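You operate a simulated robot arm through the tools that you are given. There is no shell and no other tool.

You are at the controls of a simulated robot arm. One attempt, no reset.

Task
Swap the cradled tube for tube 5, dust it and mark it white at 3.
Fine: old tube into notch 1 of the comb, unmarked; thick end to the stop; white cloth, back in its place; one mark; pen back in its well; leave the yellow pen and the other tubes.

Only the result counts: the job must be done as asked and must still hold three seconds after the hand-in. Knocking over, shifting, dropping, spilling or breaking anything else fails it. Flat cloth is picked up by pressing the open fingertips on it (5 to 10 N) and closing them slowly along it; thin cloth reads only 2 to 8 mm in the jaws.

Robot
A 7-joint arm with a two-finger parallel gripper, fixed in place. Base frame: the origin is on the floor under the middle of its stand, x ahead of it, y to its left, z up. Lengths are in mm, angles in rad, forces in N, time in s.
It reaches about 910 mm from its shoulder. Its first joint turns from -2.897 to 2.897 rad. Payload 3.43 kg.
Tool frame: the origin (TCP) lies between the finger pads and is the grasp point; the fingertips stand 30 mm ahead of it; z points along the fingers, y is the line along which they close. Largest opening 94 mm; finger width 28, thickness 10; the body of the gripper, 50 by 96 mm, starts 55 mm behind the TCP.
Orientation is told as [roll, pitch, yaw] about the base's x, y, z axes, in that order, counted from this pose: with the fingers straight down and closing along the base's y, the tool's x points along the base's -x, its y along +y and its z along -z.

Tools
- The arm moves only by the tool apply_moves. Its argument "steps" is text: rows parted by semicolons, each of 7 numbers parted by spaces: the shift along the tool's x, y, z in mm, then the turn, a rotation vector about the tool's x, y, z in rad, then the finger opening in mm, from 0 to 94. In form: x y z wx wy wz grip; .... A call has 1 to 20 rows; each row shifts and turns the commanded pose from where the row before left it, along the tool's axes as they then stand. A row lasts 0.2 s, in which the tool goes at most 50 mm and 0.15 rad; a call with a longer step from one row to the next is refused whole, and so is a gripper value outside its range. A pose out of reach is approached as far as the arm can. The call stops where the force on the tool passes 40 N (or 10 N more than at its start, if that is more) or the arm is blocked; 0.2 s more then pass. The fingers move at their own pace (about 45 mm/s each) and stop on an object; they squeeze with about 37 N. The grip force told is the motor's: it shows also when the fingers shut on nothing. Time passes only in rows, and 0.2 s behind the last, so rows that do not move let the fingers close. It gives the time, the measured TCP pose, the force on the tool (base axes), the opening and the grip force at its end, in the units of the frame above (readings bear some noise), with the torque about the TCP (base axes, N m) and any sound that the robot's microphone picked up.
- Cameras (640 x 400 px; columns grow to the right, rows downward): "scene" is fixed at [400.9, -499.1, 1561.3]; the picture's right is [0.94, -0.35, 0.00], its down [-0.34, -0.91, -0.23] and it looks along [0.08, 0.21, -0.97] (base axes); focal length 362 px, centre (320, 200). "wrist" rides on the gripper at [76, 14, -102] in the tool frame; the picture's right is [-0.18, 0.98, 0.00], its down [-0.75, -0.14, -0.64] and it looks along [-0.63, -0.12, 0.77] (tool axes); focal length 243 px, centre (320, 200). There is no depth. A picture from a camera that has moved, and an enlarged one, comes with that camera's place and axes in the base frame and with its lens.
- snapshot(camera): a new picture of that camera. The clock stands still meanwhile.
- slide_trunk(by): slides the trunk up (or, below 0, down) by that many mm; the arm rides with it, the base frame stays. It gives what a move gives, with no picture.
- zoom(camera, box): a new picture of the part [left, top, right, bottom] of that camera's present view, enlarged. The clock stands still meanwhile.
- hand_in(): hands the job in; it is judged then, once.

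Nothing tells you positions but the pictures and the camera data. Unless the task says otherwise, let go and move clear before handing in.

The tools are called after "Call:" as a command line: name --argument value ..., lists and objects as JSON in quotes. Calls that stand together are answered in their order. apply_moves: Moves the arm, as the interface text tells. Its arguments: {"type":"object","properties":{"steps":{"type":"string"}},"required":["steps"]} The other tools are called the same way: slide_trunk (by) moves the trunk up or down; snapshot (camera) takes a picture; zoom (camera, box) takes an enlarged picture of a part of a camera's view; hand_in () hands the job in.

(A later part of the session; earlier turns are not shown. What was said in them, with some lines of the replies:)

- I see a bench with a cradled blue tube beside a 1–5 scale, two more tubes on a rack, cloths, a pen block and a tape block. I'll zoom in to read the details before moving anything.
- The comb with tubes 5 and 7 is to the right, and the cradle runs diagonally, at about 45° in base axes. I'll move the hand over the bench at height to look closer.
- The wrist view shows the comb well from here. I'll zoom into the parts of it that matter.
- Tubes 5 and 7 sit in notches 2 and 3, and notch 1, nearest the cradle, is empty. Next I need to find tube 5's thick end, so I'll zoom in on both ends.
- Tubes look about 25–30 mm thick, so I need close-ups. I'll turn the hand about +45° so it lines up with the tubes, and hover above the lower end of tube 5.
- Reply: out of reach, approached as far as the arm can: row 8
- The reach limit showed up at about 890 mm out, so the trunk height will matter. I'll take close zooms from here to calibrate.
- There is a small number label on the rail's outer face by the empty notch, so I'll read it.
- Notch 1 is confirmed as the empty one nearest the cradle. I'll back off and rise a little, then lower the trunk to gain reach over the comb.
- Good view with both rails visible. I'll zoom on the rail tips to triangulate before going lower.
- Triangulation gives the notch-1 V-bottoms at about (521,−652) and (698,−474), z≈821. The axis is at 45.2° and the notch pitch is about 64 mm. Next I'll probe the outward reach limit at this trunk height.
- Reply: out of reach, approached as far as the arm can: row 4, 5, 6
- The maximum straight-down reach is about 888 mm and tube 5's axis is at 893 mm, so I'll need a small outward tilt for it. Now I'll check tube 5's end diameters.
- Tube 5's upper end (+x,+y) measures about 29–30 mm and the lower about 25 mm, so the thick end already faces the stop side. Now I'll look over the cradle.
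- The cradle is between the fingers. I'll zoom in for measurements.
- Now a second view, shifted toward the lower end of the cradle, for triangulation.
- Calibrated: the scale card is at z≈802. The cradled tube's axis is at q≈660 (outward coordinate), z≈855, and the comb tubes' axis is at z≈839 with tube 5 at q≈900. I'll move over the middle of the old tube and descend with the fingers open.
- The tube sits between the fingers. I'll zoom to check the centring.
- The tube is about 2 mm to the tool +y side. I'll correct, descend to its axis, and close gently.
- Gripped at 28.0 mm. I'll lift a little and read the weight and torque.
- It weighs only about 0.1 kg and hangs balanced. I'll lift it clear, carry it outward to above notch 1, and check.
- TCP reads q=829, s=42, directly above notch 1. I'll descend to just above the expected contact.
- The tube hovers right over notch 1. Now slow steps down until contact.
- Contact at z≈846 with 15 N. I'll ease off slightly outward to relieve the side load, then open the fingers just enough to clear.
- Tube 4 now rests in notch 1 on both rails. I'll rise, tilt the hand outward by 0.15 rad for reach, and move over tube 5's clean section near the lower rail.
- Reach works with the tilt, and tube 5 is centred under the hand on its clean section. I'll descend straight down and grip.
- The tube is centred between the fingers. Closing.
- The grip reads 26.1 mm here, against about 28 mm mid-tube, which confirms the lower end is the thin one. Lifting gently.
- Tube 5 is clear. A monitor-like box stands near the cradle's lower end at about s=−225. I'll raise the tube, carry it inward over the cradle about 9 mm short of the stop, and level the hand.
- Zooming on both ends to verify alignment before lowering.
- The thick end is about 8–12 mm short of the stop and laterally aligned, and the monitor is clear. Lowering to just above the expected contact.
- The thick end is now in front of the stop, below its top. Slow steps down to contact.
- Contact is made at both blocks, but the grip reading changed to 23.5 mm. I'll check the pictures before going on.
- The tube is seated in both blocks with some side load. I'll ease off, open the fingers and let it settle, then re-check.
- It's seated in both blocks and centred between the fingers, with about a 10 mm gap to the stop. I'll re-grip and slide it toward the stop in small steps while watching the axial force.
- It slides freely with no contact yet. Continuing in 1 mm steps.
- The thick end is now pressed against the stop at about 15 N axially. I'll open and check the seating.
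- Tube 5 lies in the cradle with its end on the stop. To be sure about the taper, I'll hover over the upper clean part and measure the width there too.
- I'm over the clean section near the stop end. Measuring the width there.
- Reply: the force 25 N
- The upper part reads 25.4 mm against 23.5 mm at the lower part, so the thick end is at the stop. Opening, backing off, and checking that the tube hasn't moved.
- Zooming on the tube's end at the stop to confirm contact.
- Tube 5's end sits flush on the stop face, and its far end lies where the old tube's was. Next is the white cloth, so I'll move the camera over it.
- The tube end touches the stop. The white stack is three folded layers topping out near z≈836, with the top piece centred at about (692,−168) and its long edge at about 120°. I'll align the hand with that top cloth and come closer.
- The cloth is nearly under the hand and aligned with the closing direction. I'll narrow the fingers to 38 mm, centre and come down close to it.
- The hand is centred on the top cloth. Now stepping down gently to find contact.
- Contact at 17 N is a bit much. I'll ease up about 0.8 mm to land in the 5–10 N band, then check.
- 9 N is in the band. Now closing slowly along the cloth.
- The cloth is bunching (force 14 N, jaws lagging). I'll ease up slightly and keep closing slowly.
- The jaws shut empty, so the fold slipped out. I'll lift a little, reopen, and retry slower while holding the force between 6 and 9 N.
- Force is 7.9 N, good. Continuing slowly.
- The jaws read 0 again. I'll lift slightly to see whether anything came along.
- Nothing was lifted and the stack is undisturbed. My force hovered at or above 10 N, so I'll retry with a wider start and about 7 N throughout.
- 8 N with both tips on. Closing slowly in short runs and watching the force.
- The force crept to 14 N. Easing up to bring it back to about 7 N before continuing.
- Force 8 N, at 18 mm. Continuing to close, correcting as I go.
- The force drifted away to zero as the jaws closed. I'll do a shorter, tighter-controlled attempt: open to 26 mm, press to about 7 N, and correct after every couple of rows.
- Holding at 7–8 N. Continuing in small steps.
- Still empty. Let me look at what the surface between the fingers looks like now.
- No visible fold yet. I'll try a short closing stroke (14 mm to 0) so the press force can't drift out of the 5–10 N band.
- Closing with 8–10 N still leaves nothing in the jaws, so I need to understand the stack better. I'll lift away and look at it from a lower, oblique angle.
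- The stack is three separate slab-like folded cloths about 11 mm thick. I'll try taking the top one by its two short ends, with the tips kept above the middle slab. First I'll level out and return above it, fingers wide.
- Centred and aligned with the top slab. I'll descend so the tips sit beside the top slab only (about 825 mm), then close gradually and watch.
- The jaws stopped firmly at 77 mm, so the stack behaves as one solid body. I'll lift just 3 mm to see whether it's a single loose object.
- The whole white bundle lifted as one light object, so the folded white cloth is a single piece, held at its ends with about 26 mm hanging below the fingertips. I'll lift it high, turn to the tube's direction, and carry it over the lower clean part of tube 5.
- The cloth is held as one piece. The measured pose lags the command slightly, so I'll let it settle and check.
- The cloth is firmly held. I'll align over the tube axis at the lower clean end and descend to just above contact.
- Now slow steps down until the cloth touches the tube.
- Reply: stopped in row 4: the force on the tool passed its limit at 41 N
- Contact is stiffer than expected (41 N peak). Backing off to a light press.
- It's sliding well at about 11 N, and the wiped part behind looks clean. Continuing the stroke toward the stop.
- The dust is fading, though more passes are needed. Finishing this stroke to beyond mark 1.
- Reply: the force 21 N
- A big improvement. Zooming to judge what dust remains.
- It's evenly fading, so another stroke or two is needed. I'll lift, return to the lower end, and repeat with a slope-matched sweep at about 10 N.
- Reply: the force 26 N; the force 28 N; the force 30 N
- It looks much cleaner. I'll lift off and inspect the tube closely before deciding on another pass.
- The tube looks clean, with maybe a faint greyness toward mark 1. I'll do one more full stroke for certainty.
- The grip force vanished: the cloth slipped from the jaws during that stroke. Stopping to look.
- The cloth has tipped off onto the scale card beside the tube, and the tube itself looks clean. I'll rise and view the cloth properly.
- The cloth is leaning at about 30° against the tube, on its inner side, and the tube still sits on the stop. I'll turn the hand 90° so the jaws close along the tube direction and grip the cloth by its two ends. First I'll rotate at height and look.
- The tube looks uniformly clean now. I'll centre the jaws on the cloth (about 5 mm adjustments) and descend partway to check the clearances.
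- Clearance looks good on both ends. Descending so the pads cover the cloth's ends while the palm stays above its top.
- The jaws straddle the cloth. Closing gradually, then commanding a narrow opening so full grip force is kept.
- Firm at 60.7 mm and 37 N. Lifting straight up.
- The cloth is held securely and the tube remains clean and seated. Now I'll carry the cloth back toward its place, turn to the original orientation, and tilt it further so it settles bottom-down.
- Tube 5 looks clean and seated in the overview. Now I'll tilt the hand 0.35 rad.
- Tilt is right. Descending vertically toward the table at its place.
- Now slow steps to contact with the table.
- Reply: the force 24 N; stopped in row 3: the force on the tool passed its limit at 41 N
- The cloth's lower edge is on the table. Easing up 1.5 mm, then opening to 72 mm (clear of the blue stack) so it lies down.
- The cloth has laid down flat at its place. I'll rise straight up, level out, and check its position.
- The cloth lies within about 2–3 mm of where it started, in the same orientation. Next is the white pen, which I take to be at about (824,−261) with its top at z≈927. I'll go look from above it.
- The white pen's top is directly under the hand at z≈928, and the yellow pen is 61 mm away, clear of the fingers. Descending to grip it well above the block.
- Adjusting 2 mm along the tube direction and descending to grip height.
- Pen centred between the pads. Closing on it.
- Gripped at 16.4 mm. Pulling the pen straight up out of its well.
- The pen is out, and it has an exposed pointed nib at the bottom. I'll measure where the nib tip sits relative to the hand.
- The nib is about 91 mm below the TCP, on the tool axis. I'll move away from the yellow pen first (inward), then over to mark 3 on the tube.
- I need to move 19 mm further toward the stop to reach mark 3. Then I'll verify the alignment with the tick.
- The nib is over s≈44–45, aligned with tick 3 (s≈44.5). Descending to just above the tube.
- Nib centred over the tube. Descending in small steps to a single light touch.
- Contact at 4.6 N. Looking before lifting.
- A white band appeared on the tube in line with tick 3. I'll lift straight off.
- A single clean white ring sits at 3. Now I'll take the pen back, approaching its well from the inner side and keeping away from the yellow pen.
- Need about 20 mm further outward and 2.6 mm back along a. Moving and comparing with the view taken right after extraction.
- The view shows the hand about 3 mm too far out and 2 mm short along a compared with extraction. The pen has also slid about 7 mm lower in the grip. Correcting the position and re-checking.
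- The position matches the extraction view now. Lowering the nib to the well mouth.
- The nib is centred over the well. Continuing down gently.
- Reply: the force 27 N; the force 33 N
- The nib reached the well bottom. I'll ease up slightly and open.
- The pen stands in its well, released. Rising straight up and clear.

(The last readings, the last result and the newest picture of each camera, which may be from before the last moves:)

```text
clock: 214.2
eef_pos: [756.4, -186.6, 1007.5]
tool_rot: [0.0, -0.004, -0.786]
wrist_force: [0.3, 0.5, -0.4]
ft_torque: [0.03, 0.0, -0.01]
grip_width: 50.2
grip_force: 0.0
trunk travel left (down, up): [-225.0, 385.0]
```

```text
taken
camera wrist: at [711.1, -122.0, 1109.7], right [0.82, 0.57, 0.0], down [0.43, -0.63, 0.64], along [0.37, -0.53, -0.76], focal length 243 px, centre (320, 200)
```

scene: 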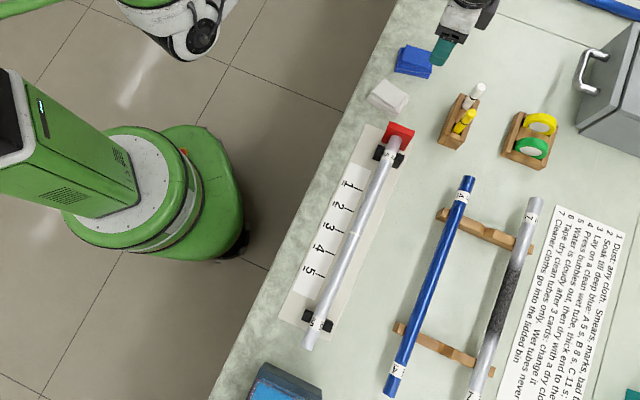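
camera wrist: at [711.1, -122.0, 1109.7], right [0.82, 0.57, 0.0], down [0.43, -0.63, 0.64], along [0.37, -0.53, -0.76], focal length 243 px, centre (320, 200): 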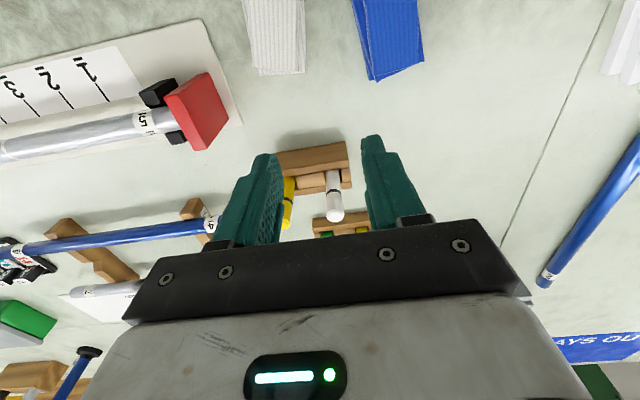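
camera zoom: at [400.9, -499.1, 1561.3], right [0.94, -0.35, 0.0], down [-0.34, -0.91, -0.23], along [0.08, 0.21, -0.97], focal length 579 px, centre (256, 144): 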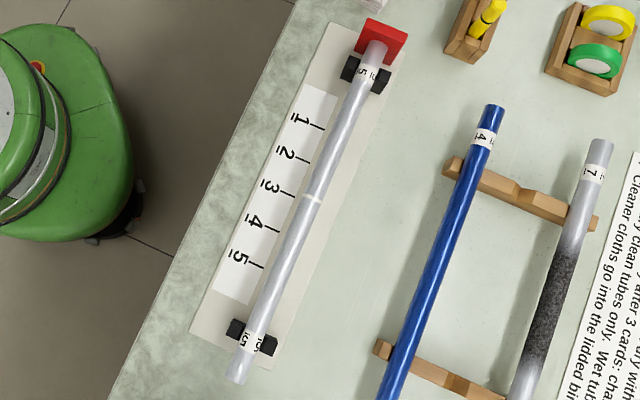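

Everything looks in order. I'll check the details closely: tube cleanliness and the mark, stop contact, tube 4 in both notches, and the cloth.

Call:
zoom --camera "scene" --box '[330, 120, 420, 230]'

Call:
zoom --camera "scene" --box '[295, 220, 385, 360]'

Call:
zoom --camera "scene" --box '[375, 300, 475, 400]'

Call:
zoom --camera "scene" --box '[430, 165, 550, 260]'

Call:
zoom --camera "scene" --box '[350, 30, 450, 150]'

```text
3.64 times, centred on (375, 175) of scene
camera zoom: at [400.9, -499.1, 1561.3], right [0.94, -0.35, 0.0], down [-0.34, -0.91, -0.23], along [0.08, 0.21, -0.97], focal length 1316 px, centre (120, 291)
```

zoom: 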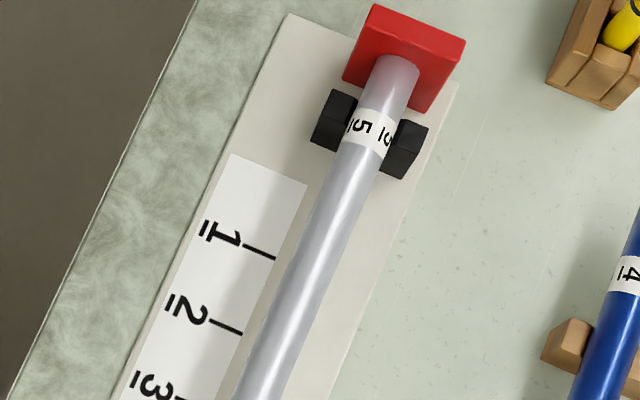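

```text
2.86 times, centred on (340, 290) of scene
camera zoom: at [400.9, -499.1, 1561.3], right [0.94, -0.35, 0.0], down [-0.34, -0.91, -0.23], along [0.08, 0.21, -0.97], focal length 1034 px, centre (263, -57)
```

zoom: 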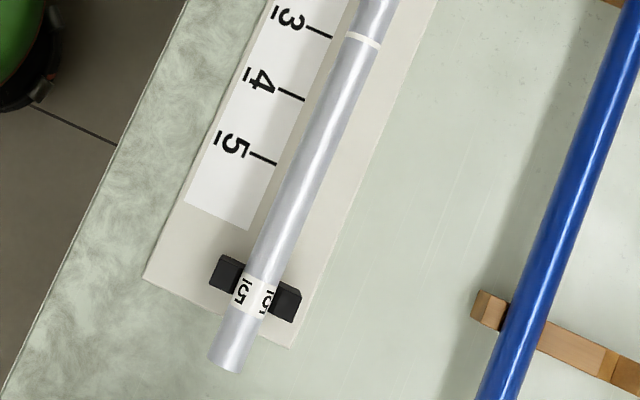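

```text
4.00 times, centred on (425, 350) of scene
camera zoom: at [400.9, -499.1, 1561.3], right [0.94, -0.35, 0.0], down [-0.34, -0.91, -0.23], along [0.08, 0.21, -0.97], focal length 1447 px, centre (-100, -400)
```

zoom: 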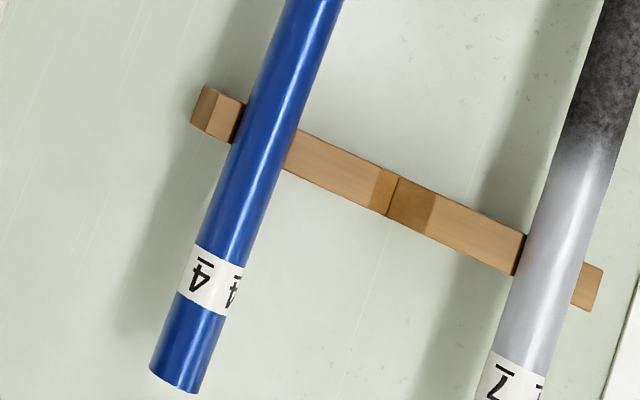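

```text
4.21 times, centred on (490, 212) of scene
camera zoom: at [400.9, -499.1, 1561.3], right [0.94, -0.35, 0.0], down [-0.34, -0.91, -0.23], along [0.08, 0.21, -0.97], focal length 1523 px, centre (-396, 147)
```

zoom: 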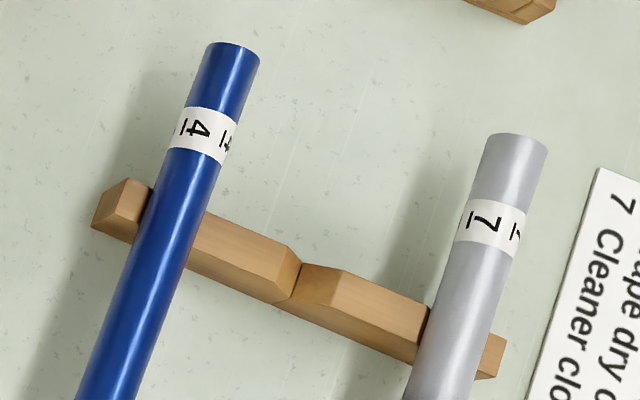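

```text
3.33 times, centred on (400, 90) of scene
camera zoom: at [400.9, -499.1, 1561.3], right [0.94, -0.35, 0.0], down [-0.34, -0.91, -0.23], along [0.08, 0.21, -0.97], focal length 1206 px, centre (53, 567)
```

zoom: 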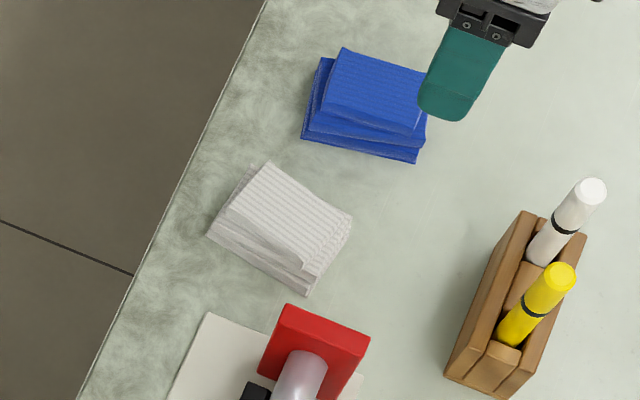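

All good in overview. As a last check on the "thick end to the stop" requirement, I'll measure both ends of tube 5 at high magnification.

Call:
zoom --camera "scene" --box '[375, 125, 415, 165]'

Call:
zoom --camera "scene" --box '[295, 315, 335, 355]'

Call:
zoom --camera "scene" --box '[455, 165, 495, 205]'

Call:
zoom --camera "scene" --box '[375, 360, 415, 400]'

```text
10.00 times, centred on (395, 145) of scene
camera zoom: at [400.9, -499.1, 1561.3], right [0.94, -0.35, 0.0], down [-0.34, -0.91, -0.23], along [0.08, 0.21, -0.97], focal length 3618 px, centre (-430, 750)
```

zoom: 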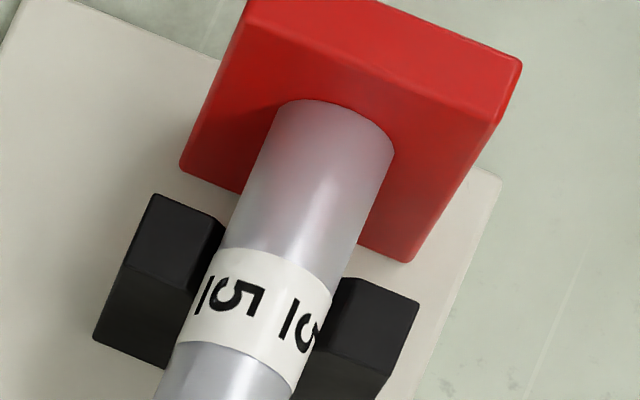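

```text
10.00 times, centred on (315, 335) of scene
camera zoom: at [400.9, -499.1, 1561.3], right [0.94, -0.35, 0.0], down [-0.34, -0.91, -0.23], along [0.08, 0.21, -0.97], focal length 3618 px, centre (370, -1150)
```

zoom: 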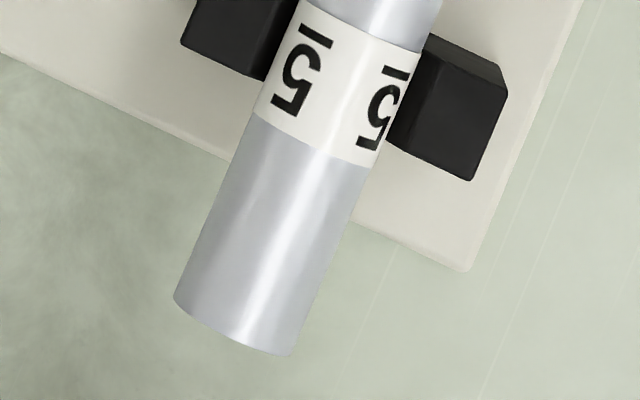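

```text
10.00 times, centred on (475, 185) of scene
camera zoom: at [400.9, -499.1, 1561.3], right [0.94, -0.35, 0.0], down [-0.34, -0.91, -0.23], along [0.08, 0.21, -0.97], focal length 3618 px, centre (-1230, 350)
```

zoom: 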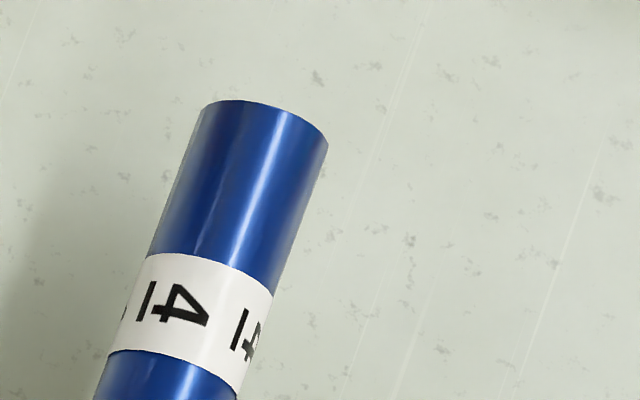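

```text
10.00 times, centred on (395, 380) of scene
camera zoom: at [400.9, -499.1, 1561.3], right [0.94, -0.35, 0.0], down [-0.34, -0.91, -0.23], along [0.08, 0.21, -0.97], focal length 3618 px, centre (-430, -1600)
```

zoom: 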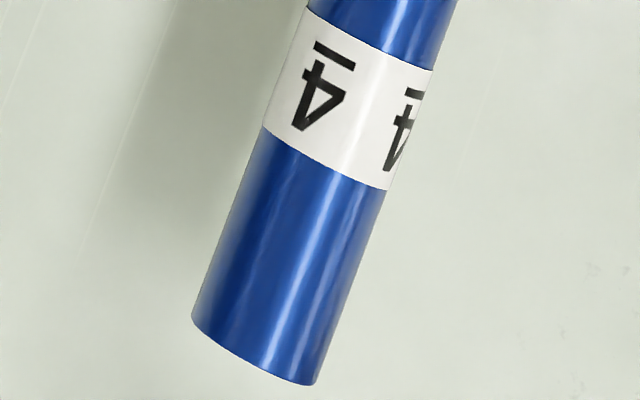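

Tube 5 measures about 25.4 mm at the stop end and about 23.8 mm at the far end, so the thick end is at the stop. It is clean, with one white ring at 3. Tube 4 is in notch 1, and the cloth and pen are back. I'll retreat a bit further, then hand in.

Call:
apply_moves --steps "15 -10 -15 0 0 0 50; 25 -20 -15 0 0 0 50; 25 -20 -10 0 0 0 50; 0 0 0 0 0 0 50"

Call:
snapshot --camera "scene"

```text
clock: 215.2
eef_pos: [674.2, -175.7, 1046.9]
tool_rot: [0.001, -0.005, -0.787]
wrist_force: [0.0, -0.8, 0.0]
ft_torque: [-0.01, -0.01, -0.01]
grip_width: 50.2
grip_force: 0.1
trunk travel left (down, up): [-225.0, 385.0]
```

```text
taken
```

scene: 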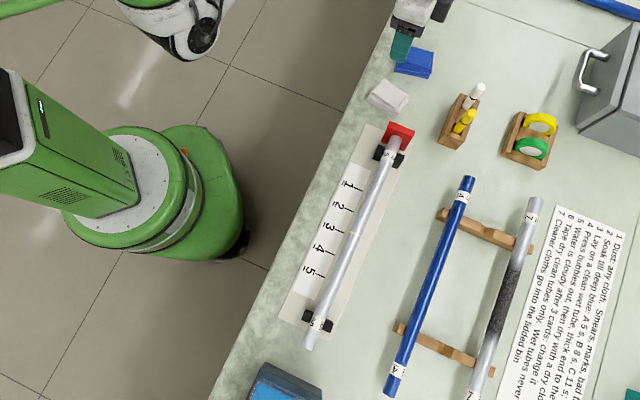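

The overview shows every item in its place, with the hand empty and well above the bench. Handing in.

Call:
hand_in

```text
The job is handed in.
```

The swap is done and handed in. Tube 5 is in the cradle, dusted, with one white ring at 3. No verdict came back, so what follows is from my last pictures and readings.

- **Tube 5:** the thick end is against the red stop, about 25.4 mm wide there and 23.8 mm at the far end. The mark is about 1 mm from the tick. I saw no dust left on it.
- **Old tube (4):** it lies in notch 1 on both rails of the comb, unmarked.
- **White cloth:** it slipped from the jaws during the third wipe and fell onto the scale card, leaning on tube 5. I picked it up and laid it flat within about 3 mm of its original spot. I lifted it by its sides, because pressing and closing on it did not take hold.
- **White pen:** it is back in its well.
- **Yellow pen and tube 7:** I left both alone, and neither looks moved.
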